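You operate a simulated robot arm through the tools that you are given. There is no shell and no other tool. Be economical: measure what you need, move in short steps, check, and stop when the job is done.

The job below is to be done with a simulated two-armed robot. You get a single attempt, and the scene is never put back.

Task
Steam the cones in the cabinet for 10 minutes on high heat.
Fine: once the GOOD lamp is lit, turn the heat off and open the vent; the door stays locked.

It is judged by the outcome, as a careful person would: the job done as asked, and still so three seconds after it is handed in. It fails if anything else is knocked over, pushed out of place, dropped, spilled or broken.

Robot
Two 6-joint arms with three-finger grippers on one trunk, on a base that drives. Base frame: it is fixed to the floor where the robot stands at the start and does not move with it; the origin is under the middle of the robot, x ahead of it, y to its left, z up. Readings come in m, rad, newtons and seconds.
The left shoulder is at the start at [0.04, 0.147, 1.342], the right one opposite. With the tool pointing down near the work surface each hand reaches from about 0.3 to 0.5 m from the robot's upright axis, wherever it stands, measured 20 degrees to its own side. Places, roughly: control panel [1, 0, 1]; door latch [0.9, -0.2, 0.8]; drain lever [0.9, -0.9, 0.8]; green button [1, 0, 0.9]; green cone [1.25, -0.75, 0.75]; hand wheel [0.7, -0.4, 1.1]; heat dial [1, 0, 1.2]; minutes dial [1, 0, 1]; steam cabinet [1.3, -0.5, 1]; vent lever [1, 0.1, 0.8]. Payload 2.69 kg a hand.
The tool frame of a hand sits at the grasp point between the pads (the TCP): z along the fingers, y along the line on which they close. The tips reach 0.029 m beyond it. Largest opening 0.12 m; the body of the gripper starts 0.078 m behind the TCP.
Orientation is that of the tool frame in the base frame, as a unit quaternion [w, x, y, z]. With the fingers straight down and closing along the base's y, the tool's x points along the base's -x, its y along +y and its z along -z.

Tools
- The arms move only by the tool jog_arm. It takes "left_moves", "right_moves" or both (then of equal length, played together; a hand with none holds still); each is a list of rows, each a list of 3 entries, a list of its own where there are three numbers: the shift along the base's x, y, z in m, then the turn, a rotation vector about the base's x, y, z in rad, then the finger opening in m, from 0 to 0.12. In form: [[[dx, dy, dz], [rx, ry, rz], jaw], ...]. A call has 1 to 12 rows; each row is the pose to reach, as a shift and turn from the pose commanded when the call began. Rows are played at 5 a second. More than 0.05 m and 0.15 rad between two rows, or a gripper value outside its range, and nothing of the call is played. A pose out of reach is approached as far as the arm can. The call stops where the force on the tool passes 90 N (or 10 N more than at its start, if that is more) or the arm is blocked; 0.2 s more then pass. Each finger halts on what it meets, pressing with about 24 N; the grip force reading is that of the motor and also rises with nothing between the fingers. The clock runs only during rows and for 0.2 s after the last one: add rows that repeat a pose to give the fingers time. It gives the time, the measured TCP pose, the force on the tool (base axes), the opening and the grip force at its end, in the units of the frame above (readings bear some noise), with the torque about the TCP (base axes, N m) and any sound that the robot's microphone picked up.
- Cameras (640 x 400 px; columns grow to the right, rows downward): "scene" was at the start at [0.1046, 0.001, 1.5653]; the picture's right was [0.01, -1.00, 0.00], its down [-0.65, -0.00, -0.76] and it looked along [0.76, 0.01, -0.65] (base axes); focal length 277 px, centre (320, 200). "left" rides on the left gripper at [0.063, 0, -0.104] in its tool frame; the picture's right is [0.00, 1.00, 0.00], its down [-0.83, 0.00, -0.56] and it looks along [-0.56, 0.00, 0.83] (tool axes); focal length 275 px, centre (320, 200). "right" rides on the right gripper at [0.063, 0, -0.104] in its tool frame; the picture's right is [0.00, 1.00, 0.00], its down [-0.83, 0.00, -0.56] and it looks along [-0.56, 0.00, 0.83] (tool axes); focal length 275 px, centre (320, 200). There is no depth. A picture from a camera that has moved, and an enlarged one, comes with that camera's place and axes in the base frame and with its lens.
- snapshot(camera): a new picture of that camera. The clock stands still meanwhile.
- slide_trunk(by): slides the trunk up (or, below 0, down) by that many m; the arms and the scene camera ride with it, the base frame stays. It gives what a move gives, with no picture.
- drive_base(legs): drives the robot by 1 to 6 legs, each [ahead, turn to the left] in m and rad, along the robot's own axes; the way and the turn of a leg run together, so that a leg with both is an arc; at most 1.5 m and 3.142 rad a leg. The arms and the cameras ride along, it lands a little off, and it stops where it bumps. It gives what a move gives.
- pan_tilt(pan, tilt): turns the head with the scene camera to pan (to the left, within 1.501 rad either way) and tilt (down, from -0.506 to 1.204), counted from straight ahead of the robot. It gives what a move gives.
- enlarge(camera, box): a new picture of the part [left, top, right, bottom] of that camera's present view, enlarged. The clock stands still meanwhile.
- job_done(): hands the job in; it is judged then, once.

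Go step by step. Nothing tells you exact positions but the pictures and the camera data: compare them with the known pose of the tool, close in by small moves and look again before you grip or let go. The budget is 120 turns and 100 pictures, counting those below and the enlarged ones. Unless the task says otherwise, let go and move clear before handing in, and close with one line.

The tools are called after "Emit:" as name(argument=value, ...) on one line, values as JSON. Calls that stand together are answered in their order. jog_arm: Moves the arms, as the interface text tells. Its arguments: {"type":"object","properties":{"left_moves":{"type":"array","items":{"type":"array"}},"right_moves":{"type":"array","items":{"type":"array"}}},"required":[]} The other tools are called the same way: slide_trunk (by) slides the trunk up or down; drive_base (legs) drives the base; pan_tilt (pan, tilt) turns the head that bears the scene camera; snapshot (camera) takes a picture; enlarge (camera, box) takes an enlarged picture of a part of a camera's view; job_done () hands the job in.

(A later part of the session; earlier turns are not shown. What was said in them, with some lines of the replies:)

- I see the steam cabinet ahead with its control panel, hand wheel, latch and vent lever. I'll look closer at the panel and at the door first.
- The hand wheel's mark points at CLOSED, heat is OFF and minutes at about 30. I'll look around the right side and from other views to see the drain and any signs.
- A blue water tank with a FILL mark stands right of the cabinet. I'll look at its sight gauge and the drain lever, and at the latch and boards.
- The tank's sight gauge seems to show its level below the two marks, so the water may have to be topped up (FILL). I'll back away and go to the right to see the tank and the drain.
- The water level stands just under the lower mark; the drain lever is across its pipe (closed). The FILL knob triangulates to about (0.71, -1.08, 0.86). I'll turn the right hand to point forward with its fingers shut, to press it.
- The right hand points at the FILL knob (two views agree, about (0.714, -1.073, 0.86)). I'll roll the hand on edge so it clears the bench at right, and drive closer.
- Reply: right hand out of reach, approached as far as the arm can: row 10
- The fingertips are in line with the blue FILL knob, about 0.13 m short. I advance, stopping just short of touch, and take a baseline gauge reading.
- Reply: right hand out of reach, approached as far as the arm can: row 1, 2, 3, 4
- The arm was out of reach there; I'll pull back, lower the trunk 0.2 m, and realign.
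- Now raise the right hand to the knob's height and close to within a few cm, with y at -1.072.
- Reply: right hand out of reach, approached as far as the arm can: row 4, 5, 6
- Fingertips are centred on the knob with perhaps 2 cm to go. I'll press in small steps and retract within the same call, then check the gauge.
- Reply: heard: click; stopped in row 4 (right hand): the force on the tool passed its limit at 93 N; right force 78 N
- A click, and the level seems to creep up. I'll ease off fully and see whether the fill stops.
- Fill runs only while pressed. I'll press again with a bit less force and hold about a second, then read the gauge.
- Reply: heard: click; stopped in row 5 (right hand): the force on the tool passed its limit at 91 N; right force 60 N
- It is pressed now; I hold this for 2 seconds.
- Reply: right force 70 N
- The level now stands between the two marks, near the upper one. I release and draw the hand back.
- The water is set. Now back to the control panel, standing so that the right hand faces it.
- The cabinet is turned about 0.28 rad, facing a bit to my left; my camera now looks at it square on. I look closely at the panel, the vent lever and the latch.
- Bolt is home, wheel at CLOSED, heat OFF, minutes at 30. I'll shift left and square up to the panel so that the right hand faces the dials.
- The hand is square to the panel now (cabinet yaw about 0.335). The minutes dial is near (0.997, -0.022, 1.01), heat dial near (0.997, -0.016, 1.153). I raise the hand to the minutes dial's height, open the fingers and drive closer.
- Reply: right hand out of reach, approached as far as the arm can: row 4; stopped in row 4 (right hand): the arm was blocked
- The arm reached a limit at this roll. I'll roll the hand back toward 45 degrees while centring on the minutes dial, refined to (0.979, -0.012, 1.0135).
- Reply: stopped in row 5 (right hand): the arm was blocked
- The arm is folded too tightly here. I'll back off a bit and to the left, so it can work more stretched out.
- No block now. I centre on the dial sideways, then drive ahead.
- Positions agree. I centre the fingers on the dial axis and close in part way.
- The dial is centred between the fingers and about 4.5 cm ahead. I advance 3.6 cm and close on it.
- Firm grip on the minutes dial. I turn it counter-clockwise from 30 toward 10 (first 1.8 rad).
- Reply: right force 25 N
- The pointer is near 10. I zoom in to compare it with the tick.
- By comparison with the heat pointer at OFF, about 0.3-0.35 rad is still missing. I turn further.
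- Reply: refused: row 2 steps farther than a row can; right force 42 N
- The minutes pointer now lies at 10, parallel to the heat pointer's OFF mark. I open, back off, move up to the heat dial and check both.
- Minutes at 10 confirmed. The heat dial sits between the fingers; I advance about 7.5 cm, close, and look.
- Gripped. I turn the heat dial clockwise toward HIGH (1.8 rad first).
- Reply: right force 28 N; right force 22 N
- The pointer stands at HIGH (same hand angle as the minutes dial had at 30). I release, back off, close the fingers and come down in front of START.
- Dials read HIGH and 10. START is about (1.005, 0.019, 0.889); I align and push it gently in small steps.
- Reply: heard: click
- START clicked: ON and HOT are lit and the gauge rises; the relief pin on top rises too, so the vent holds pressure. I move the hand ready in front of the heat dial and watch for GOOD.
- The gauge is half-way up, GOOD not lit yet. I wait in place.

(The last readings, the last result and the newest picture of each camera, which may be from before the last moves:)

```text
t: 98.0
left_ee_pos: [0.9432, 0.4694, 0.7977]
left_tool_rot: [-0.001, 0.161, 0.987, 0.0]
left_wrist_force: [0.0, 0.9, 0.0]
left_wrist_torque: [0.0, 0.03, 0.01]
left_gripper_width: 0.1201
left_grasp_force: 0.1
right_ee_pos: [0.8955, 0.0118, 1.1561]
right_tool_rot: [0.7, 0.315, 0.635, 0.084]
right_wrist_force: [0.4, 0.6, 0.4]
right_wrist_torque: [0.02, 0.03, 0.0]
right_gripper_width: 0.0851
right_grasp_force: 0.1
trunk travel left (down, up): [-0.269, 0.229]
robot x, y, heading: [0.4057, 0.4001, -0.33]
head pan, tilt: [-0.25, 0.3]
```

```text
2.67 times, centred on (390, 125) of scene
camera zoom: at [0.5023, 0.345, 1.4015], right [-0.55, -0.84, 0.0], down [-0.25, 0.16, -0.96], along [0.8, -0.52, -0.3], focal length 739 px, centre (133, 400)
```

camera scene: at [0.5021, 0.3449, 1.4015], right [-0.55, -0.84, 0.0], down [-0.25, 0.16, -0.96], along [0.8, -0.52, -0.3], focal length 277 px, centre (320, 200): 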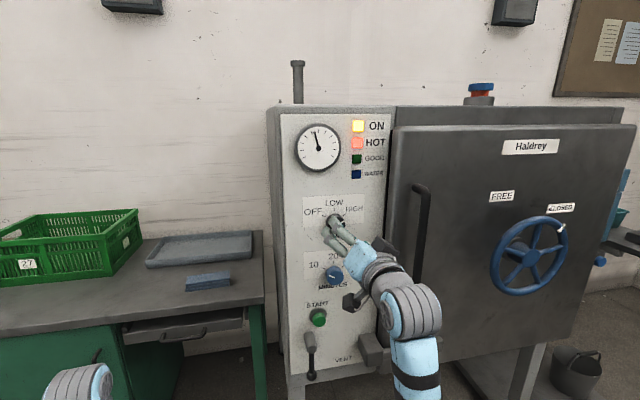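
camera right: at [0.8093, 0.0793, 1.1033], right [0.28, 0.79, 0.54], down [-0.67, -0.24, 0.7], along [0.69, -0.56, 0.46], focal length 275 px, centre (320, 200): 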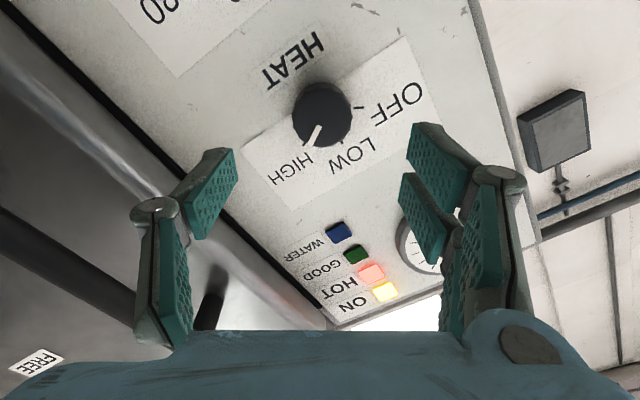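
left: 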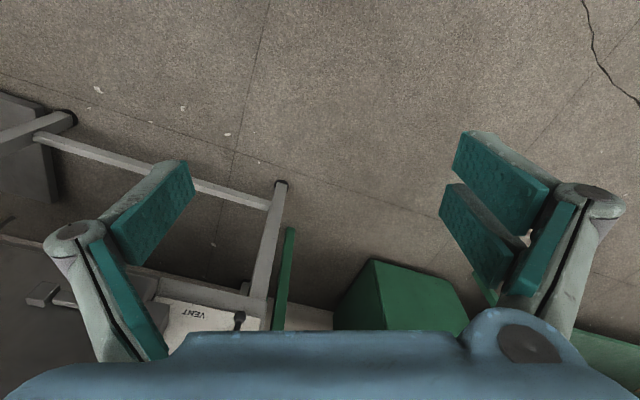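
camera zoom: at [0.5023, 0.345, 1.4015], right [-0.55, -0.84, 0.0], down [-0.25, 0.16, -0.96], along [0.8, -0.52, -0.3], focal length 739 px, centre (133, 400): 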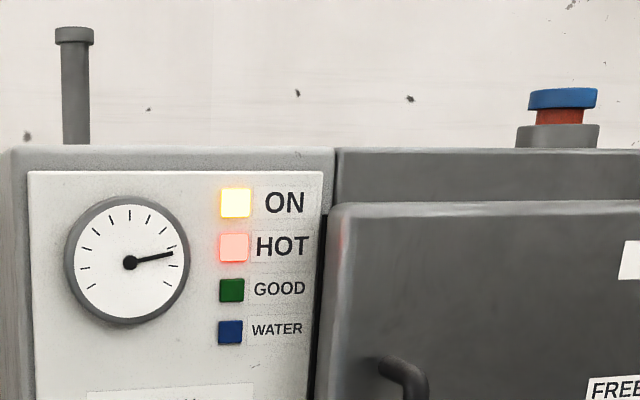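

Gauge is near its high range, GOOD still dark. I keep waiting.

Emit:
jog_arm(right_moves=[[[0, 0, 0], [0, 0, 0], 0.085], [[0, 0, 0], [0, 0, 0], 0.085], [[0, 0, 0], [0, 0, 0], 0.085], [[0, 0, 0], [0, 0, 0], 0.085], [[0, 0, 0], [0, 0, 0], 0.085], [[0, 0, 0], [0, 0, 0], 0.085], [[0, 0, 0], [0, 0, 0], 0.085], [[0, 0, 0], [0, 0, 0], 0.085], [[0, 0, 0], [0, 0, 0], 0.085], [[0, 0, 0], [0, 0, 0], 0.085], [[0, 0, 0], [0, 0, 0], 0.085], [[0, 0, 0], [0, 0, 0], 0.085]])

Emit:
enlarge(camera="scene", box=[270, 50, 510, 200])

```text
t: 100.6
left_ee_pos: [0.9428, 0.471, 0.7986]
left_tool_rot: [0.0, 0.161, 0.987, 0.0]
left_wrist_force: [0.0, 0.0, -0.1]
left_wrist_torque: [0.0, 0.0, 0.01]
left_gripper_width: 0.1199
left_grasp_force: 0.0
right_ee_pos: [0.8964, 0.0112, 1.1573]
right_tool_rot: [0.7, 0.315, 0.635, 0.085]
right_wrist_force: [-0.1, 0.7, 0.1]
right_wrist_torque: [0.0, 0.02, 0.01]
right_gripper_width: 0.085
right_grasp_force: 0.1
trunk travel left (down, up): [-0.269, 0.229]
robot x, y, heading: [0.4069, 0.4007, -0.333]
head pan, tilt: [-0.25, 0.3]
```

```text
2.67 times, centred on (390, 125) of scene
camera zoom: at [0.5023, 0.345, 1.4015], right [-0.55, -0.84, 0.0], down [-0.25, 0.16, -0.96], along [0.8, -0.52, -0.3], focal length 739 px, centre (133, 400)
```

zoom: 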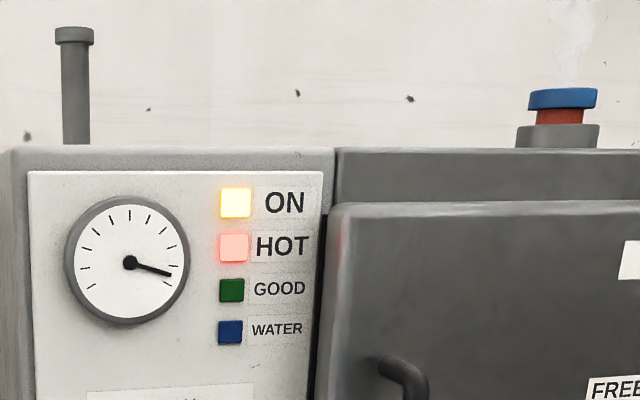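

The needle is at the top and a wisp of steam comes from the relief cap, as expected at high heat. Still waiting for GOOD.

Emit:
jog_arm(right_moves=[[[0, 0, 0], [0, 0, 0], 0.085], [[0, 0, 0], [0, 0, 0], 0.085], [[0, 0, 0], [0, 0, 0], 0.085], [[0, 0, 0], [0, 0, 0], 0.085], [[0, 0, 0], [0, 0, 0], 0.085], [[0, 0, 0], [0, 0, 0], 0.085], [[0, 0, 0], [0, 0, 0], 0.085], [[0, 0, 0], [0, 0, 0], 0.085], [[0, 0, 0], [0, 0, 0], 0.085], [[0, 0, 0], [0, 0, 0], 0.085], [[0, 0, 0], [0, 0, 0], 0.085], [[0, 0, 0], [0, 0, 0], 0.085]])

Emit:
enlarge(camera="scene", box=[270, 50, 510, 200])

```text
t: 103.2
left_ee_pos: [0.9431, 0.4694, 0.7996]
left_tool_rot: [-0.001, 0.162, 0.987, 0.001]
left_wrist_force: [0.6, 0.8, 0.4]
left_wrist_torque: [0.04, -0.01, 0.0]
left_gripper_width: 0.1199
left_grasp_force: 0.0
right_ee_pos: [0.897, 0.0121, 1.1562]
right_tool_rot: [0.7, 0.314, 0.636, 0.084]
right_wrist_force: [0.2, -0.6, -0.8]
right_wrist_torque: [-0.02, -0.02, -0.02]
right_gripper_width: 0.0851
right_grasp_force: 0.0
trunk travel left (down, up): [-0.269, 0.229]
robot x, y, heading: [0.4078, 0.4032, -0.33]
head pan, tilt: [-0.25, 0.3]
```

```text
2.67 times, centred on (390, 125) of scene
camera zoom: at [0.5023, 0.345, 1.4015], right [-0.55, -0.84, 0.0], down [-0.25, 0.16, -0.96], along [0.8, -0.52, -0.3], focal length 739 px, centre (133, 400)
```

zoom: 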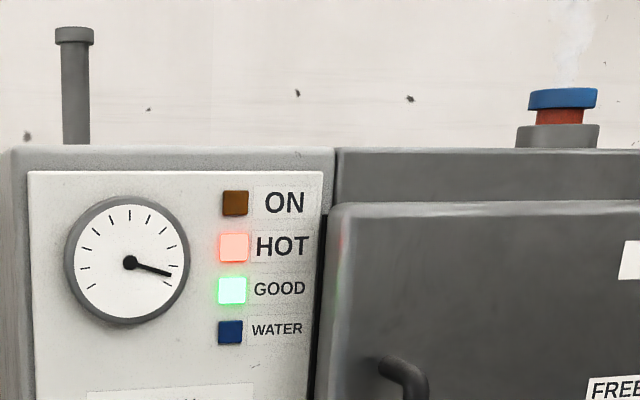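

GOOD is lit and ON has gone out. I take hold of the heat dial to turn it off.

Emit:
jog_arm(right_moves=[[[0.035, -0.0115, -0.003], [0, 0, 0], 0.08], [[0.0735, -0.0235, -0.003], [0, 0, 0], 0.075], [[0.0735, -0.0235, -0.003], [0, 0, 0], 0.05], [[0.0735, -0.0235, -0.003], [0, 0, 0], 0.03], [[0.0735, -0.0235, -0.003], [0, 0, 0], 0.03]])

Emit:
jog_arm(right_moves=[[[0, 0, 0], [-0.138, 0.047, 0], 0.03], [[0, 0, 0], [-0.276, 0.094, 0], 0.03], [[0, 0, 0], [-0.415, 0.14, 0], 0.03], [[0, 0, 0], [-0.553, 0.188, 0], 0.03], [[0, 0, 0], [-0.692, 0.235, 0], 0.03], [[0, 0, 0], [-0.83, 0.282, 0], 0.03], [[0, 0, 0], [-0.969, 0.33, 0], 0.03], [[0, 0, 0], [-1.107, 0.377, 0], 0.03], [[0, 0, 0], [-1.245, 0.424, 0], 0.03], [[0, 0, 0], [-1.384, 0.47, 0], 0.03], [[0, 0, 0], [-1.522, 0.518, 0], 0.03], [[0, 0, 0], [-1.66, 0.565, 0], 0.03]])

Emit:
jog_arm(right_moves=[[[0, 0, 0], [-0.1, 0.034, 0], 0.03], [[0, 0, 0], [-0.2, 0.069, 0], 0.03], [[0, 0, 0], [-0.295, 0.1, 0], 0.03], [[0, 0, 0], [-0.295, 0.1, 0], 0.03]])

Emit:
snapshot(camera="right")

Emit:
enlarge(camera="scene", box=[280, 100, 400, 310])

```text
t: 104.4
left_ee_pos: [0.9444, 0.4706, 0.799]
left_tool_rot: [-0.001, 0.162, 0.987, 0.0]
left_wrist_force: [0.2, -0.6, 0.0]
left_wrist_torque: [-0.01, 0.01, -0.01]
left_gripper_width: 0.1202
left_grasp_force: 0.1
right_ee_pos: [0.972, -0.0105, 1.1529]
right_tool_rot: [0.701, 0.314, 0.635, 0.084]
right_wrist_force: [6.5, -1.2, 7.6]
right_wrist_torque: [0.02, 0.21, -0.05]
right_gripper_width: 0.0411
right_grasp_force: 44.9
trunk travel left (down, up): [-0.269, 0.229]
robot x, y, heading: [0.4042, 0.4001, -0.334]
head pan, tilt: [-0.25, 0.3]
```

```text
t: 107.0
left_ee_pos: [0.94, 0.4656, 0.8018]
left_tool_rot: [0.0, 0.162, 0.987, 0.003]
left_wrist_force: [-1.0, 1.2, 0.3]
left_wrist_torque: [0.01, 0.0, 0.01]
left_gripper_width: 0.1201
left_grasp_force: 0.1
right_ee_pos: [0.9669, -0.0165, 1.1517]
right_tool_rot: [0.522, -0.284, 0.638, -0.49]
right_wrist_force: [11.3, -39.4, 41.7]
right_wrist_torque: [0.22, -0.53, -1.19]
right_gripper_width: 0.0406
right_grasp_force: 45.1
trunk travel left (down, up): [-0.269, 0.229]
robot x, y, heading: [0.4051, 0.4011, -0.332]
head pan, tilt: [-0.25, 0.3]
```

```text
t: 108.0
left_ee_pos: [0.9407, 0.4674, 0.8021]
left_tool_rot: [0.001, 0.161, 0.987, 0.002]
left_wrist_force: [0.4, -1.1, 0.7]
left_wrist_torque: [-0.01, -0.03, -0.01]
left_gripper_width: 0.12
left_grasp_force: 0.1
right_ee_pos: [0.9663, -0.0135, 1.1544]
right_tool_rot: [0.443, -0.381, 0.584, -0.564]
right_wrist_force: [11.4, -32.9, 46.4]
right_wrist_torque: [-0.02, -0.54, -0.84]
right_gripper_width: 0.0405
right_grasp_force: 44.6
trunk travel left (down, up): [-0.269, 0.229]
robot x, y, heading: [0.4052, 0.3991, -0.33]
head pan, tilt: [-0.25, 0.3]
```

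```text
35 pictures are left
camera right: at [0.8464, -0.0388, 1.144], right [0.05, 0.07, -1.0], down [-0.26, 0.96, 0.05], along [0.96, 0.26, 0.07], focal length 275 px, centre (320, 200)
```

right: 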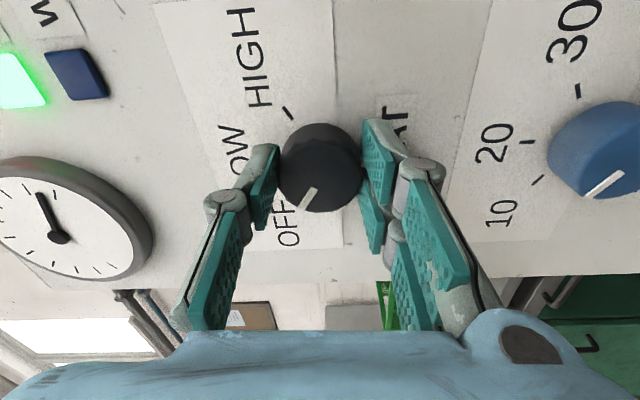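

```text
1.90 times, centred on (340, 205) of scene
camera zoom: at [0.4973, 0.3397, 1.4017], right [-0.55, -0.84, -0.01], down [-0.24, 0.17, -0.96], along [0.8, -0.52, -0.29], focal length 528 px, centre (282, 190)
```

zoom: 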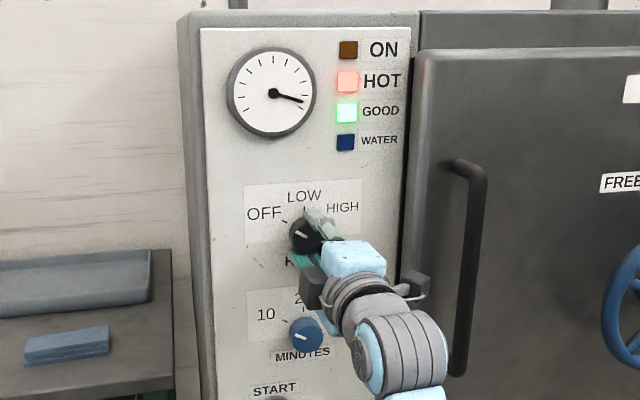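

Heat is OFF. I release, back away, and lower the trunk so the hand can reach the vent lever.

Emit:
jog_arm(right_moves=[[[0, 0, 0], [0, 0, 0], 0.06], [[0, 0, 0], [0, 0, 0], 0.085], [[-0.035, 0.012, 0], [0, 0, 0], 0.085], [[-0.075, 0.026, 0], [0, 0, 0], 0.06], [[-0.12, 0.042, 0], [0, 0, 0], 0.03], [[-0.12, 0.042, 0], [0, 0, 0], 0.0], [[-0.12, 0.042, 0], [0, 0, 0], 0.0]])

Emit:
slide_trunk(by=-0.22)

Emit:
snapshot(camera="scene")

Emit:
snapshot(camera="right")

```text
t: 109.6
left_ee_pos: [0.9426, 0.4686, 0.7984]
left_tool_rot: [-0.001, 0.162, 0.987, 0.0]
left_wrist_force: [0.1, -0.2, 0.7]
left_wrist_torque: [-0.02, 0.0, 0.01]
left_gripper_width: 0.1198
left_grasp_force: 0.1
right_ee_pos: [0.8463, 0.0318, 1.147]
right_tool_rot: [0.439, -0.385, 0.587, -0.561]
right_wrist_force: [0.5, -0.5, -0.3]
right_wrist_torque: [0.0, 0.0, -0.06]
right_gripper_width: 0.0001
right_grasp_force: 24.4
trunk travel left (down, up): [-0.269, 0.229]
robot x, y, heading: [0.4041, 0.4029, -0.329]
head pan, tilt: [-0.25, 0.3]
```

```text
t: 111.9
left_ee_pos: [0.9424, 0.4692, 0.5785]
left_tool_rot: [0.001, 0.161, 0.987, 0.0]
left_wrist_force: [0.0, 0.1, 0.8]
left_wrist_torque: [0.0, 0.0, 0.01]
left_gripper_width: 0.12
left_grasp_force: 0.0
right_ee_pos: [0.8464, 0.0336, 0.926]
right_tool_rot: [0.439, -0.384, 0.587, -0.561]
right_wrist_force: [0.1, 0.5, -0.3]
right_wrist_torque: [0.0, -0.01, -0.03]
right_gripper_width: 0.0
right_grasp_force: 24.6
trunk travel left (down, up): [-0.049, 0.449]
robot x, y, heading: [0.4051, 0.4015, -0.331]
head pan, tilt: [-0.25, 0.3]
```

```text
33 pictures are left
camera scene: at [0.502, 0.3446, 1.1807], right [-0.55, -0.84, 0.0], down [-0.25, 0.16, -0.96], along [0.8, -0.52, -0.3], focal length 277 px, centre (320, 200)
```

scene: 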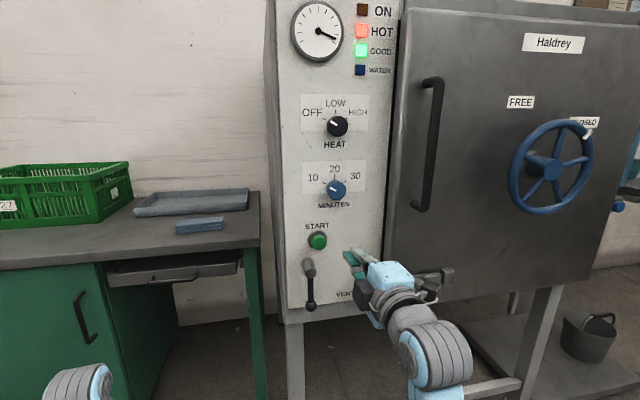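

```text
32 pictures are left
camera right: at [0.7276, 0.0069, 0.9178], right [0.04, 0.07, -1.0], down [-0.26, 0.96, 0.06], along [0.96, 0.26, 0.06], focal length 275 px, centre (320, 200)
```

right: 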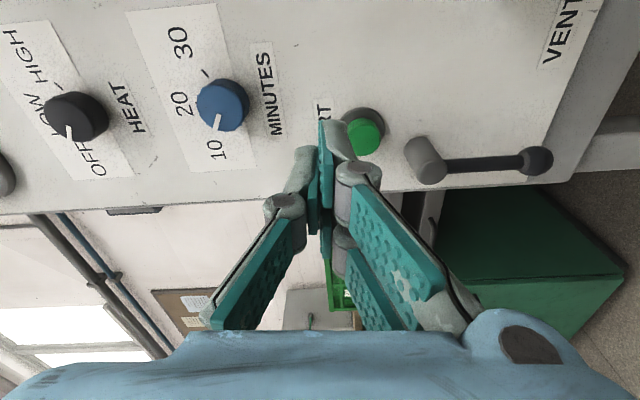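

GOOD stays lit. Vent hub is about (1.0, 0.052, 0.828) with the ball 0.095 m below it. I'll bring the closed fingers to the left of the lever to push it sideways to the right.

Emit:
jog_arm(right_moves=[[[0.0085, 0.0243, -0.041], [0, 0, 0], 0], [[0.017, 0.0486, -0.082], [0, 0, 0], 0], [[0.0255, 0.0729, -0.122], [0, 0, 0], 0], [[0.034, 0.0972, -0.163], [0, 0, 0], 0], [[0.062, 0.0875, -0.163], [0, 0, 0], 0], [[0.09, 0.078, -0.163], [0, 0, 0], 0], [[0.09, 0.078, -0.163], [0, 0, 0], 0]])

Emit:
snapshot(camera="scene")

Emit:
snapshot(camera="right")

```text
t: 112.6
left_ee_pos: [0.9427, 0.4703, 0.5783]
left_tool_rot: [-0.001, 0.161, 0.987, 0.001]
left_wrist_force: [0.7, 0.5, -0.4]
left_wrist_torque: [0.0, 0.01, 0.03]
left_gripper_width: 0.1197
left_grasp_force: 0.0
right_ee_pos: [0.8655, 0.0677, 0.9509]
right_tool_rot: [-0.468, 0.346, -0.51, 0.633]
right_wrist_force: [0.2, 0.5, 0.3]
right_wrist_torque: [-0.03, 0.01, 0.01]
right_gripper_width: 0.0
right_grasp_force: 23.8
trunk travel left (down, up): [-0.049, 0.449]
robot x, y, heading: [0.4079, 0.4019, -0.33]
head pan, tilt: [-0.25, 0.3]
stopped in row 3 (right hand): the arm was blocked; the commanded pose is now the measured one
```

```text
31 pictures are left
camera scene: at [0.5023, 0.3443, 1.1804], right [-0.55, -0.84, 0.0], down [-0.25, 0.16, -0.96], along [0.8, -0.52, -0.3], focal length 277 px, centre (320, 200)
```

scene: 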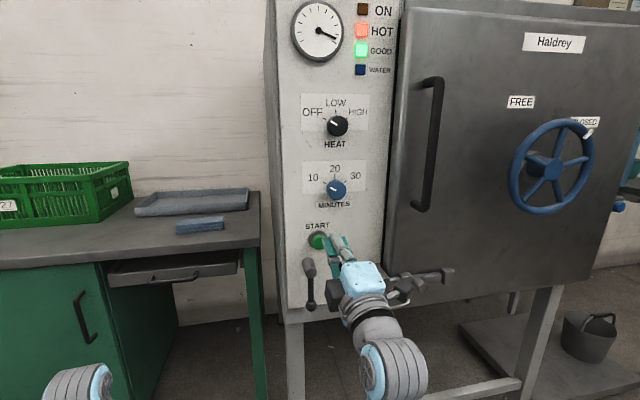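

```text
30 pictures are left
camera right: at [0.7494, 0.0431, 0.9227], right [0.24, -0.05, -0.97], down [-0.24, 0.97, -0.1], along [0.94, 0.26, 0.22], focal length 275 px, centre (320, 200)
```

right: 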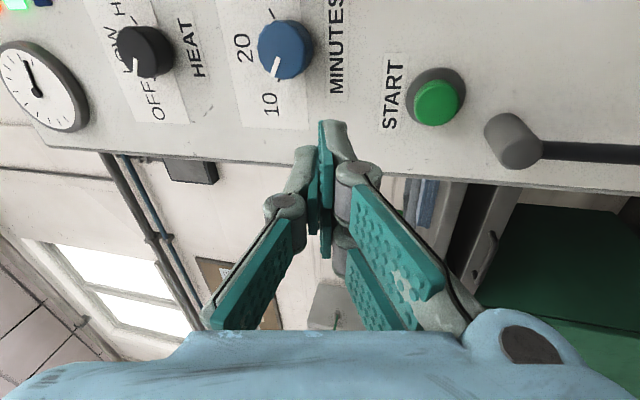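

The arm hit a joint limit again because it is folded. I'll shift the base back and left, then straighten the hand's pitch and roll.

Emit:
drive_base(legs=[[-0.06, 0], [0, -0.5], [-0.22, 0], [0, 0.5]])

Emit:
jog_arm(right_moves=[[[0.03, -0.01, -0.02], [0.04, 0.115, 0], 0], [[0.06, -0.02, -0.04], [0.079, 0.227, 0], 0], [[0.06, -0.02, -0.06], [0.079, 0.227, 0], 0]])

Emit:
jog_arm(right_moves=[[[0, 0, 0], [0.138, -0.048, 0], 0], [[0, 0, 0], [0.276, -0.097, 0], 0], [[0, 0, 0], [0.414, -0.145, 0], 0], [[0, 0, 0], [0.552, -0.193, 0], 0], [[0, 0, 0], [0.69, -0.241, 0], 0], [[0, 0, -0.01], [0.828, -0.29, 0], 0], [[0, 0, -0.02], [0.966, -0.338, 0], 0], [[0, 0, -0.03], [1.104, -0.386, 0], 0], [[0, 0, -0.04], [1.242, -0.434, 0], 0], [[0, 0, -0.05], [1.38, -0.483, 0], 0], [[0, 0, -0.06], [1.518, -0.531, 0], 0], [[0, 0, -0.07], [1.656, -0.58, 0], 0]])

Emit:
snapshot(camera="right")

```text
t: 117.7
left_ee_pos: [0.7371, 0.6524, 0.578]
left_tool_rot: [-0.001, 0.157, 0.988, 0.0]
left_wrist_force: [-0.1, 0.0, 0.0]
left_wrist_torque: [0.01, 0.01, 0.04]
left_gripper_width: 0.12
left_grasp_force: 0.0
right_ee_pos: [0.6617, 0.2507, 0.9519]
right_tool_rot: [-0.47, 0.347, -0.51, 0.632]
right_wrist_force: [0.4, -0.3, 1.1]
right_wrist_torque: [0.0, 0.04, -0.02]
right_gripper_width: 0.0
right_grasp_force: 24.0
trunk travel left (down, up): [-0.049, 0.449]
robot x, y, heading: [0.1994, 0.5815, -0.319]
head pan, tilt: [-0.25, 0.3]
```

```text
t: 118.5
left_ee_pos: [0.7371, 0.6533, 0.5791]
left_tool_rot: [0.0, 0.157, 0.988, 0.0]
left_wrist_force: [0.3, 0.9, -1.4]
left_wrist_torque: [-0.01, 0.0, 0.01]
left_gripper_width: 0.1202
left_grasp_force: 0.1
right_ee_pos: [0.7237, 0.2313, 0.8921]
right_tool_rot: [0.422, -0.398, 0.584, -0.567]
right_wrist_force: [-0.7, 0.2, -0.2]
right_wrist_torque: [0.02, -0.01, 0.0]
right_gripper_width: 0.0
right_grasp_force: 23.8
trunk travel left (down, up): [-0.049, 0.449]
robot x, y, heading: [0.2009, 0.5787, -0.329]
head pan, tilt: [-0.25, 0.3]
```

```text
t: 121.3
left_ee_pos: [0.737, 0.6524, 0.5781]
left_tool_rot: [-0.001, 0.157, 0.988, 0.0]
left_wrist_force: [0.2, -0.3, 0.3]
left_wrist_torque: [0.01, -0.04, 0.01]
left_gripper_width: 0.1199
left_grasp_force: 0.1
right_ee_pos: [0.7263, 0.2285, 0.8636]
right_tool_rot: [0.732, 0.191, 0.653, -0.04]
right_wrist_force: [0.6, -0.2, -0.3]
right_wrist_torque: [0.0, -0.04, 0.01]
right_gripper_width: 0.0
right_grasp_force: 24.2
trunk travel left (down, up): [-0.049, 0.449]
robot x, y, heading: [0.2031, 0.5784, -0.323]
head pan, tilt: [-0.25, 0.3]
stopped in row 12 (right hand): the arm was blocked; the commanded pose is now the measured one
```

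```text
29 pictures are left
camera right: at [0.6373, 0.2762, 0.7923], right [0.31, 0.93, 0.22], down [-0.64, 0.03, 0.77], along [0.7, -0.38, 0.6], focal length 275 px, centre (320, 200)
```

right: 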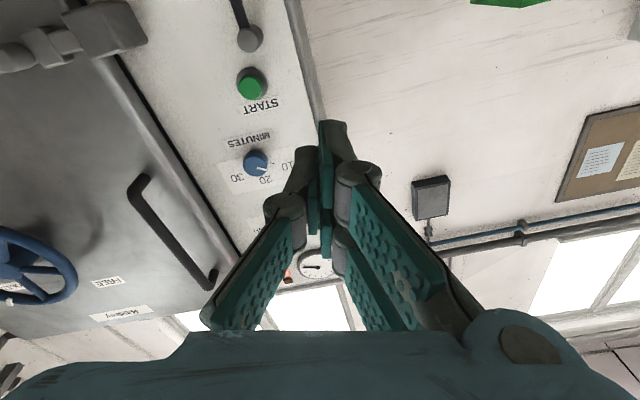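

Lowering is blocked in this arm posture; the higher trunk worked better. I'll raise the trunk 0.14 m and jog down from there.

Emit:
slide_trunk(by=0.14)

Emit:
jog_arm(right_moves=[[[0, 0, -0.04], [0, 0, 0], 0], [[0, 0, -0.08], [0, 0, 0], 0], [[0, 0, -0.12], [0, 0, 0], 0], [[0, 0, -0.16], [0, 0, 0], 0], [[0, 0, -0.2], [0, 0, 0], 0], [[0, 0, -0.235], [0, 0, 0], 0], [[0, 0, -0.235], [0, 0, 0], 0]])

Emit:
snapshot(camera="scene")

```text
t: 122.9
left_ee_pos: [0.7369, 0.6521, 0.7188]
left_tool_rot: [-0.001, 0.157, 0.988, 0.0]
left_wrist_force: [-0.5, -0.7, 0.3]
left_wrist_torque: [0.01, -0.03, 0.0]
left_gripper_width: 0.1201
left_grasp_force: 0.0
right_ee_pos: [0.7265, 0.2298, 0.9995]
right_tool_rot: [0.73, 0.192, 0.654, -0.039]
right_wrist_force: [0.6, -0.9, 0.0]
right_wrist_torque: [0.0, -0.03, 0.03]
right_gripper_width: 0.0001
right_grasp_force: 24.5
trunk travel left (down, up): [-0.189, 0.309]
robot x, y, heading: [0.1974, 0.5813, -0.325]
head pan, tilt: [-0.25, 0.3]
```

```text
t: 124.5
left_ee_pos: [0.7366, 0.6534, 0.7196]
left_tool_rot: [-0.001, 0.157, 0.988, 0.001]
left_wrist_force: [0.1, -0.4, 0.3]
left_wrist_torque: [-0.04, 0.02, 0.0]
left_gripper_width: 0.1199
left_grasp_force: 0.1
right_ee_pos: [0.7248, 0.2218, 0.7777]
right_tool_rot: [0.727, 0.201, 0.655, -0.048]
right_wrist_force: [0.1, -0.3, 1.0]
right_wrist_torque: [0.04, 0.01, -0.01]
right_gripper_width: 0.0002
right_grasp_force: 24.7
right hand out of reach, approached as far as the arm can: row 5, 6, 7
trunk travel left (down, up): [-0.189, 0.309]
robot x, y, heading: [0.2003, 0.5835, -0.324]
head pan, tilt: [-0.25, 0.3]
```

```text
28 pictures are left
camera scene: at [0.2971, 0.5239, 1.3221], right [-0.54, -0.84, 0.0], down [-0.25, 0.16, -0.96], along [0.8, -0.52, -0.3], focal length 277 px, centre (320, 200)
```

scene: 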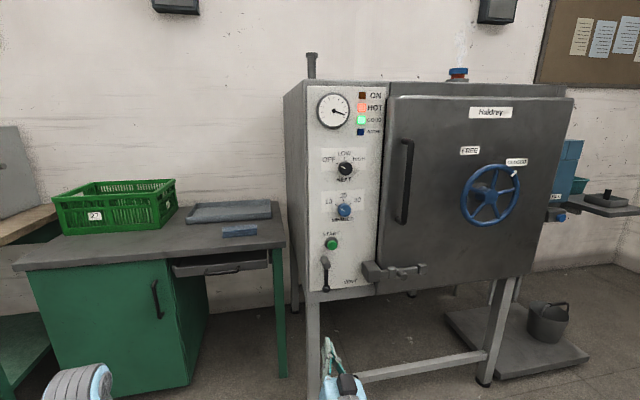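

That works. I retract slightly sideways, then drive ahead so the fingers come beside the lever.

Emit:
jog_arm(right_moves=[[[-0.02, 0.0, -0.01], [0, 0, 0], 0], [[-0.042, -0.018, -0.014], [0, 0, 0], 0], [[-0.042, -0.018, -0.014], [0, 0, 0], 0]])

Emit:
drive_base(legs=[[0.26, 0]])

Emit:
snapshot(camera="right")

Emit:
snapshot(camera="scene")

```text
t: 125.3
left_ee_pos: [0.7367, 0.6532, 0.7193]
left_tool_rot: [-0.001, 0.158, 0.987, 0.0]
left_wrist_force: [-0.7, -0.6, 0.6]
left_wrist_torque: [-0.02, 0.0, -0.01]
left_gripper_width: 0.1201
left_grasp_force: 0.0
right_ee_pos: [0.6866, 0.2185, 0.7626]
right_tool_rot: [0.73, 0.19, 0.656, -0.043]
right_wrist_force: [0.2, -0.4, 0.3]
right_wrist_torque: [-0.02, 0.01, 0.03]
right_gripper_width: 0.0
right_grasp_force: 23.4
right hand out of reach, approached as far as the arm can: row 2
trunk travel left (down, up): [-0.189, 0.309]
robot x, y, heading: [0.2004, 0.5826, -0.324]
head pan, tilt: [-0.25, 0.3]
```

```text
t: 127.2
left_ee_pos: [0.9897, 0.566, 0.7206]
left_tool_rot: [-0.001, 0.16, 0.987, 0.0]
left_wrist_force: [-0.2, 0.0, 0.2]
left_wrist_torque: [0.01, -0.02, -0.02]
left_gripper_width: 0.12
left_grasp_force: 0.0
right_ee_pos: [0.9369, 0.1315, 0.7628]
right_tool_rot: [0.73, 0.193, 0.654, -0.043]
right_wrist_force: [-0.2, 0.7, -0.3]
right_wrist_torque: [-0.05, -0.03, -0.01]
right_gripper_width: 0.0
right_grasp_force: 23.9
trunk travel left (down, up): [-0.189, 0.309]
robot x, y, heading: [0.4506, 0.4978, -0.325]
head pan, tilt: [-0.25, 0.3]
```

```text
27 pictures are left
camera right: at [0.8477, 0.1791, 0.6926], right [0.32, 0.92, 0.22], down [-0.64, 0.04, 0.77], along [0.7, -0.38, 0.6], focal length 275 px, centre (320, 200)
```

right: 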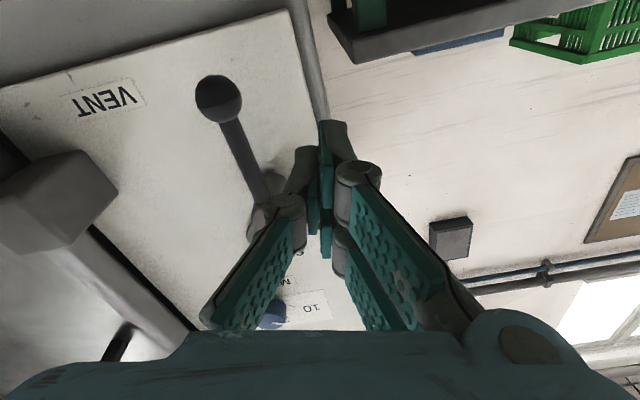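

```text
26 pictures are left
camera scene: at [0.5488, 0.4383, 1.3221], right [-0.55, -0.84, 0.0], down [-0.25, 0.16, -0.96], along [0.8, -0.52, -0.3], focal length 277 px, centre (320, 200)
```

scene: 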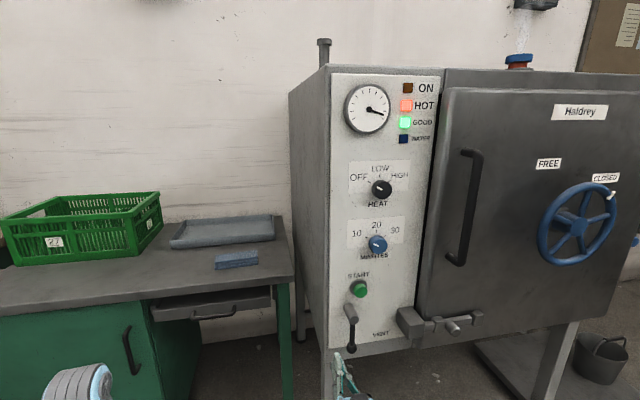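

The fingers are left of the lever, and the ball's place is confirmed. I move in level with the lever and push it gently to the right along its arc.

Emit:
jog_arm(right_moves=[[[0.031, -0.011, 0], [0, 0, 0], 0], [[0.0614, -0.0215, 0], [0, 0, 0], 0], [[0.055, -0.04, 0], [0, 0, 0], 0], [[0.0476, -0.061, 0], [0, 0, 0], 0], [[0.044, -0.07, 0], [0, 0, 0], 0], [[0.0411, -0.08, 0], [0, 0, 0], 0], [[0.038, -0.089, 0.002], [0, 0, 0], 0], [[0.0348, -0.0978, 0.005], [0, 0, 0], 0]])

Emit:
snapshot(camera="right")

```text
t: 129.0
left_ee_pos: [0.9898, 0.566, 0.7202]
left_tool_rot: [-0.002, 0.16, 0.987, 0.001]
left_wrist_force: [0.6, 0.0, 0.5]
left_wrist_torque: [0.0, -0.01, -0.01]
left_gripper_width: 0.1199
left_grasp_force: 0.0
right_ee_pos: [0.9923, 0.1009, 0.772]
right_tool_rot: [0.729, 0.184, 0.657, -0.061]
right_wrist_force: [-0.9, -0.1, -0.1]
right_wrist_torque: [-0.01, 0.02, 0.0]
right_gripper_width: 0.0
right_grasp_force: 24.2
right hand out of reach, approached as far as the arm can: row 2, 3, 4, 5, 6, 7, 8
trunk travel left (down, up): [-0.189, 0.309]
robot x, y, heading: [0.4496, 0.4959, -0.328]
head pan, tilt: [-0.25, 0.3]
```

```text
25 pictures are left
camera right: at [0.9025, 0.1465, 0.7014], right [0.33, 0.92, 0.18], down [-0.63, 0.07, 0.78], along [0.71, -0.37, 0.6], focal length 275 px, centre (320, 200)
```

right: 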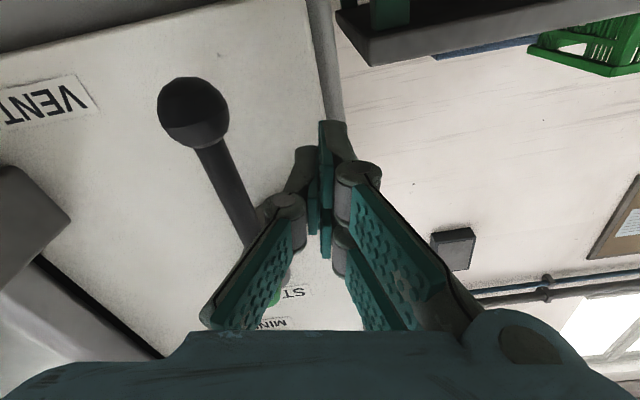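

The arm is at full stretch. I draw the hand back 7 cm, roll the base forward 8 cm, and check.

Emit:
jog_arm(right_moves=[[[-0.035, 0.012, 0], [0, 0, 0], 0], [[-0.069, 0.024, -0.004], [0, 0, 0], 0], [[-0.069, 0.024, -0.007], [0, 0, 0], 0]])

Emit:
drive_base(legs=[[0.075, 0]])

Emit:
snapshot(camera="right")

```text
t: 129.8
left_ee_pos: [0.9895, 0.5646, 0.7203]
left_tool_rot: [-0.001, 0.16, 0.987, 0.0]
left_wrist_force: [-0.4, -0.2, -0.5]
left_wrist_torque: [-0.06, 0.0, 0.01]
left_gripper_width: 0.12
left_grasp_force: 0.2
right_ee_pos: [0.9254, 0.125, 0.7664]
right_tool_rot: [0.73, 0.193, 0.655, -0.044]
right_wrist_force: [0.5, 0.0, -0.4]
right_wrist_torque: [0.01, 0.04, -0.01]
right_gripper_width: 0.0
right_grasp_force: 24.1
trunk travel left (down, up): [-0.189, 0.309]
robot x, y, heading: [0.4523, 0.4953, -0.326]
head pan, tilt: [-0.25, 0.3]
```

```text
t: 130.8
left_ee_pos: [1.0598, 0.5403, 0.7198]
left_tool_rot: [-0.001, 0.161, 0.987, 0.0]
left_wrist_force: [0.3, 0.5, 0.2]
left_wrist_torque: [0.03, 0.01, 0.02]
left_gripper_width: 0.1199
left_grasp_force: 0.1
right_ee_pos: [0.9959, 0.1007, 0.7652]
right_tool_rot: [0.729, 0.192, 0.655, -0.045]
right_wrist_force: [-0.1, -0.3, -0.8]
right_wrist_torque: [-0.01, 0.02, 0.0]
right_gripper_width: 0.0
right_grasp_force: 23.9
trunk travel left (down, up): [-0.189, 0.309]
robot x, y, heading: [0.5261, 0.471, -0.333]
head pan, tilt: [-0.25, 0.3]
```

```text
24 pictures are left
camera right: at [0.9066, 0.1482, 0.6959], right [0.32, 0.92, 0.22], down [-0.64, 0.04, 0.77], along [0.7, -0.39, 0.6], focal length 275 px, centre (320, 200)
```

right: 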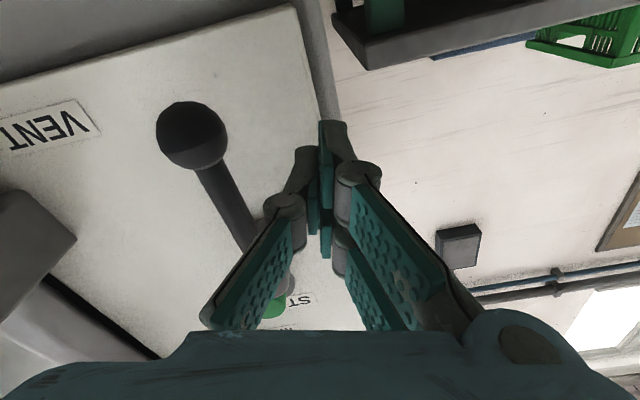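

Now at the right depth, left of the lever. I sweep right.

Emit:
jog_arm(right_moves=[[[-0.0055, -0.016, 0], [0, 0, 0], 0], [[-0.0109, -0.0312, -0.002], [0, 0, 0], 0], [[-0.014, -0.04, -0.003], [0, 0, 0], 0], [[-0.0173, -0.0496, -0.003], [0, 0, 0], 0], [[-0.02, -0.0586, -0.001], [0, 0, 0], 0], [[-0.0236, -0.0676, 0.002], [0, 0, 0], 0]])

Emit:
snapshot(camera="right")

```text
t: 132.2
left_ee_pos: [1.0601, 0.54, 0.7194]
left_tool_rot: [0.0, 0.16, 0.987, 0.0]
left_wrist_force: [-0.7, 0.4, 0.2]
left_wrist_torque: [0.04, 0.01, 0.03]
left_gripper_width: 0.1201
left_grasp_force: 0.1
right_ee_pos: [0.9842, 0.0668, 0.7521]
right_tool_rot: [0.708, 0.196, 0.677, -0.039]
right_wrist_force: [-0.1, 0.3, 0.5]
right_wrist_torque: [0.01, 0.03, -0.01]
right_gripper_width: 0.0
right_grasp_force: 23.9
right hand out of reach, approached as far as the arm can: row 2, 3, 4, 5, 6
trunk travel left (down, up): [-0.189, 0.309]
robot x, y, heading: [0.5226, 0.4689, -0.331]
head pan, tilt: [-0.25, 0.3]
```

```text
23 pictures are left
camera right: at [0.8904, 0.1148, 0.6878], right [0.32, 0.92, 0.22], down [-0.59, 0.01, 0.81], along [0.74, -0.39, 0.55], focal length 275 px, centre (320, 200)
```

right: 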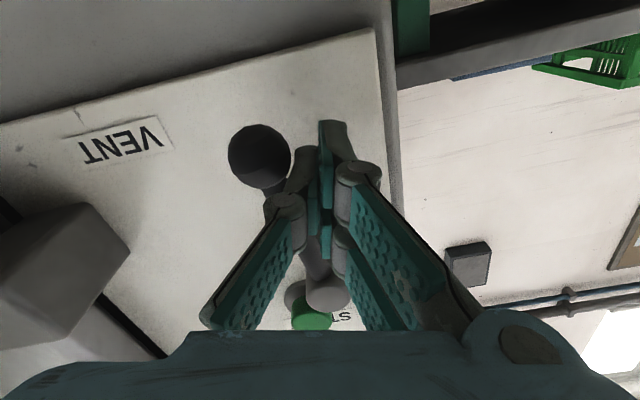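

The limit is in the wrist pitch. I'll let the hand tilt slightly downward and continue the push along the arc.

Emit:
jog_arm(right_moves=[[[0, 0, 0.005], [0.025, 0.07, 0], 0], [[-0.002, -0.005, 0.012], [0.049, 0.14, 0], 0], [[-0.0056, -0.016, 0.014], [0.049, 0.14, 0], 0], [[-0.009, -0.025, 0.017], [0.049, 0.14, 0], 0], [[-0.0118, -0.034, 0.02], [0.049, 0.14, 0], 0]])

Emit:
snapshot(camera="right")

```text
t: 133.4
left_ee_pos: [1.0599, 0.5391, 0.7192]
left_tool_rot: [-0.001, 0.161, 0.987, 0.001]
left_wrist_force: [0.0, -0.5, 0.5]
left_wrist_torque: [-0.01, 0.01, 0.0]
left_gripper_width: 0.1201
left_grasp_force: 0.0
right_ee_pos: [0.9589, 0.0002, 0.7885]
right_tool_rot: [0.677, 0.208, 0.705, -0.042]
right_wrist_force: [0.1, 0.8, -0.6]
right_wrist_torque: [-0.03, 0.03, 0.02]
right_gripper_width: 0.0001
right_grasp_force: 23.6
right hand out of reach, approached as far as the arm can: row 1, 2
trunk travel left (down, up): [-0.189, 0.309]
robot x, y, heading: [0.5221, 0.4725, -0.331]
head pan, tilt: [-0.25, 0.3]
```

```text
22 pictures are left
camera right: at [0.8614, 0.0504, 0.733], right [0.35, 0.91, 0.22], down [-0.52, 0.0, 0.85], along [0.78, -0.41, 0.47], focal length 275 px, centre (320, 200)
```

right: 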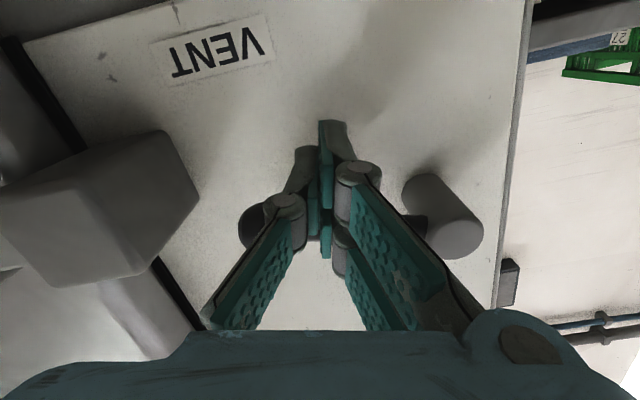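

The lever has swung to nearly horizontal on the right. I look at the scene for the angle and steam from the vent stack.

Emit:
snapshot(camera="scene")

Emit:
enlarge(camera="scene", box=[320, 260, 440, 370])

```text
21 pictures are left
camera scene: at [0.6191, 0.4136, 1.3221], right [-0.55, -0.84, 0.0], down [-0.25, 0.16, -0.96], along [0.8, -0.52, -0.3], focal length 277 px, centre (320, 200)
```

scene: 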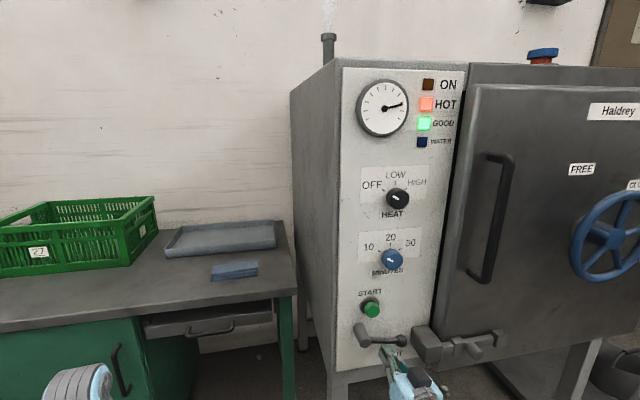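

```text
3.64 times, centred on (380, 315) of scene
camera zoom: at [0.6191, 0.4136, 1.3221], right [-0.55, -0.84, 0.0], down [-0.25, 0.16, -0.96], along [0.8, -0.52, -0.3], focal length 1008 px, centre (102, -218)
```

zoom: 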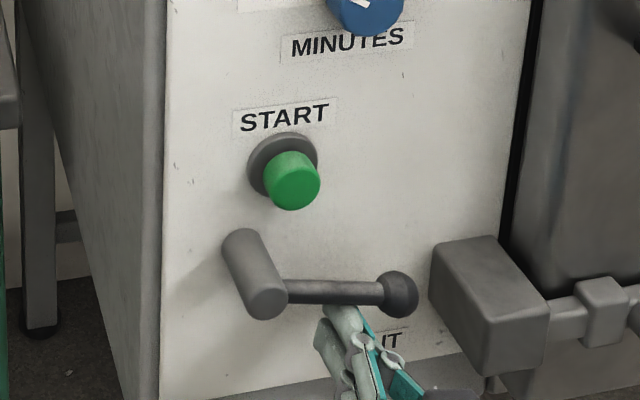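

Steam leaves the stack and the gauge is falling: the vent is open. I nudge the lever up a little to its end, then withdraw.

Emit:
jog_arm(right_moves=[[[0, 0, 0.008], [0, 0, 0], 0], [[0, 0, 0.015], [0, 0, 0], 0], [[0, 0, 0.02], [0, 0, 0], 0], [[0, 0, 0.02], [0, 0, 0], 0]])

Emit:
enlarge(camera="scene", box=[320, 260, 440, 370])

```text
t: 134.4
left_ee_pos: [1.0623, 0.5399, 0.7179]
left_tool_rot: [-0.002, 0.161, 0.987, 0.001]
left_wrist_force: [0.5, -0.6, -0.3]
left_wrist_torque: [0.01, 0.02, 0.03]
left_gripper_width: 0.1199
left_grasp_force: 0.1
right_ee_pos: [0.9599, -0.0011, 0.7916]
right_tool_rot: [0.663, 0.213, 0.716, -0.042]
right_wrist_force: [-27.1, 41.5, -73.2]
right_wrist_torque: [-0.78, -0.03, 0.37]
right_gripper_width: 0.0
right_grasp_force: 23.9
trunk travel left (down, up): [-0.189, 0.309]
robot x, y, heading: [0.5198, 0.4717, -0.328]
head pan, tilt: [-0.25, 0.3]
```

```text
3.64 times, centred on (380, 315) of scene
camera zoom: at [0.623, 0.4126, 1.3214], right [-0.55, -0.84, 0.0], down [-0.25, 0.16, -0.95], along [0.8, -0.52, -0.3], focal length 1008 px, centre (102, -218)
```

zoom: 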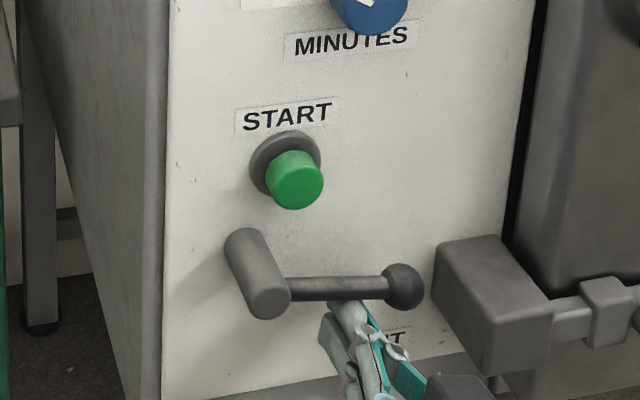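

The lever is against its end stop. I ease down and draw the hand out, then back the base away.

Emit:
jog_arm(right_moves=[[[0, 0, -0.02], [0, 0, 0], 0], [[0, 0, -0.035], [0, 0, 0], 0], [[-0.04, 0.014, -0.035], [0, 0, 0], 0], [[-0.08, 0.028, -0.035], [0, 0, 0], 0]])

Emit:
drive_base(legs=[[-0.3, 0]])

Emit:
snapshot(camera="scene")

Emit:
enlarge(camera="scene", box=[290, 60, 430, 300])

```text
t: 135.4
left_ee_pos: [1.0581, 0.5404, 0.7202]
left_tool_rot: [0.001, 0.161, 0.987, 0.001]
left_wrist_force: [1.2, -0.1, 0.3]
left_wrist_torque: [-0.03, 0.02, 0.01]
left_gripper_width: 0.1199
left_grasp_force: 0.0
right_ee_pos: [0.8841, 0.0279, 0.773]
right_tool_rot: [0.678, 0.208, 0.704, -0.043]
right_wrist_force: [0.1, 0.1, 0.2]
right_wrist_torque: [0.01, 0.01, -0.01]
right_gripper_width: 0.0001
right_grasp_force: 24.0
trunk travel left (down, up): [-0.189, 0.309]
robot x, y, heading: [0.5243, 0.4728, -0.332]
head pan, tilt: [-0.25, 0.3]
```

```text
t: 137.5
left_ee_pos: [0.7699, 0.6381, 0.7195]
left_tool_rot: [0.0, 0.164, 0.986, 0.001]
left_wrist_force: [0.8, -0.5, -0.2]
left_wrist_torque: [0.04, 0.03, -0.01]
left_gripper_width: 0.1201
left_grasp_force: 0.0
right_ee_pos: [0.5911, 0.1261, 0.7718]
right_tool_rot: [0.677, 0.211, 0.704, -0.045]
right_wrist_force: [-1.1, -0.3, 0.9]
right_wrist_torque: [-0.01, 0.07, 0.03]
right_gripper_width: 0.0
right_grasp_force: 24.1
trunk travel left (down, up): [-0.189, 0.309]
robot x, y, heading: [0.2321, 0.5711, -0.339]
head pan, tilt: [-0.25, 0.3]
```

```text
18 pictures are left
camera scene: at [0.3287, 0.5139, 1.3221], right [-0.55, -0.83, 0.0], down [-0.25, 0.16, -0.96], along [0.8, -0.53, -0.3], focal length 277 px, centre (320, 200)
```

scene: 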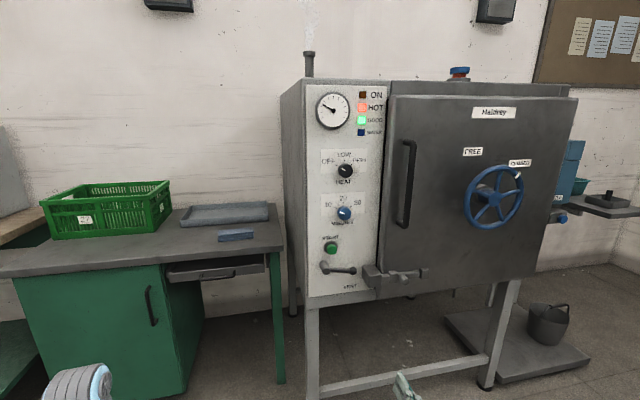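

```text
1.67 times, centred on (360, 180) of scene
camera zoom: at [0.3287, 0.5139, 1.3221], right [-0.55, -0.83, 0.0], down [-0.25, 0.16, -0.96], along [0.8, -0.53, -0.3], focal length 462 px, centre (253, 233)
```

zoom: 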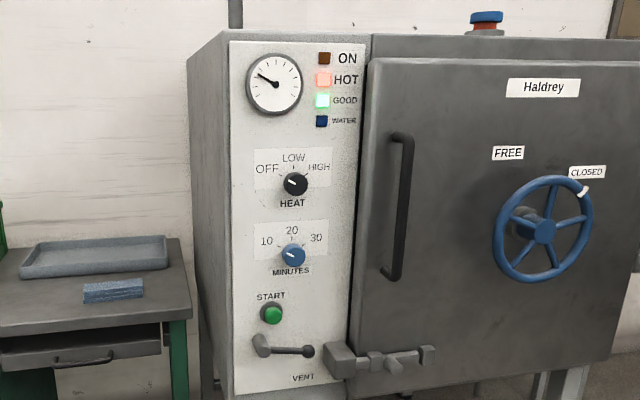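

The heat is off, the vent lever is open with steam leaving the stack, the gauge is dropping, GOOD is lit, the door's bolt and wheel are untouched, and the hands are clear. I hand in.

Emit:
job_done()

```text
The job is handed in.
```

The cones were steamed at HIGH for 10 minutes until the GOOD lamp lit. The heat is now off, the vent is open and the door is still locked. I also topped up the cabinet's water tank before starting, because its level was just under the lower mark.
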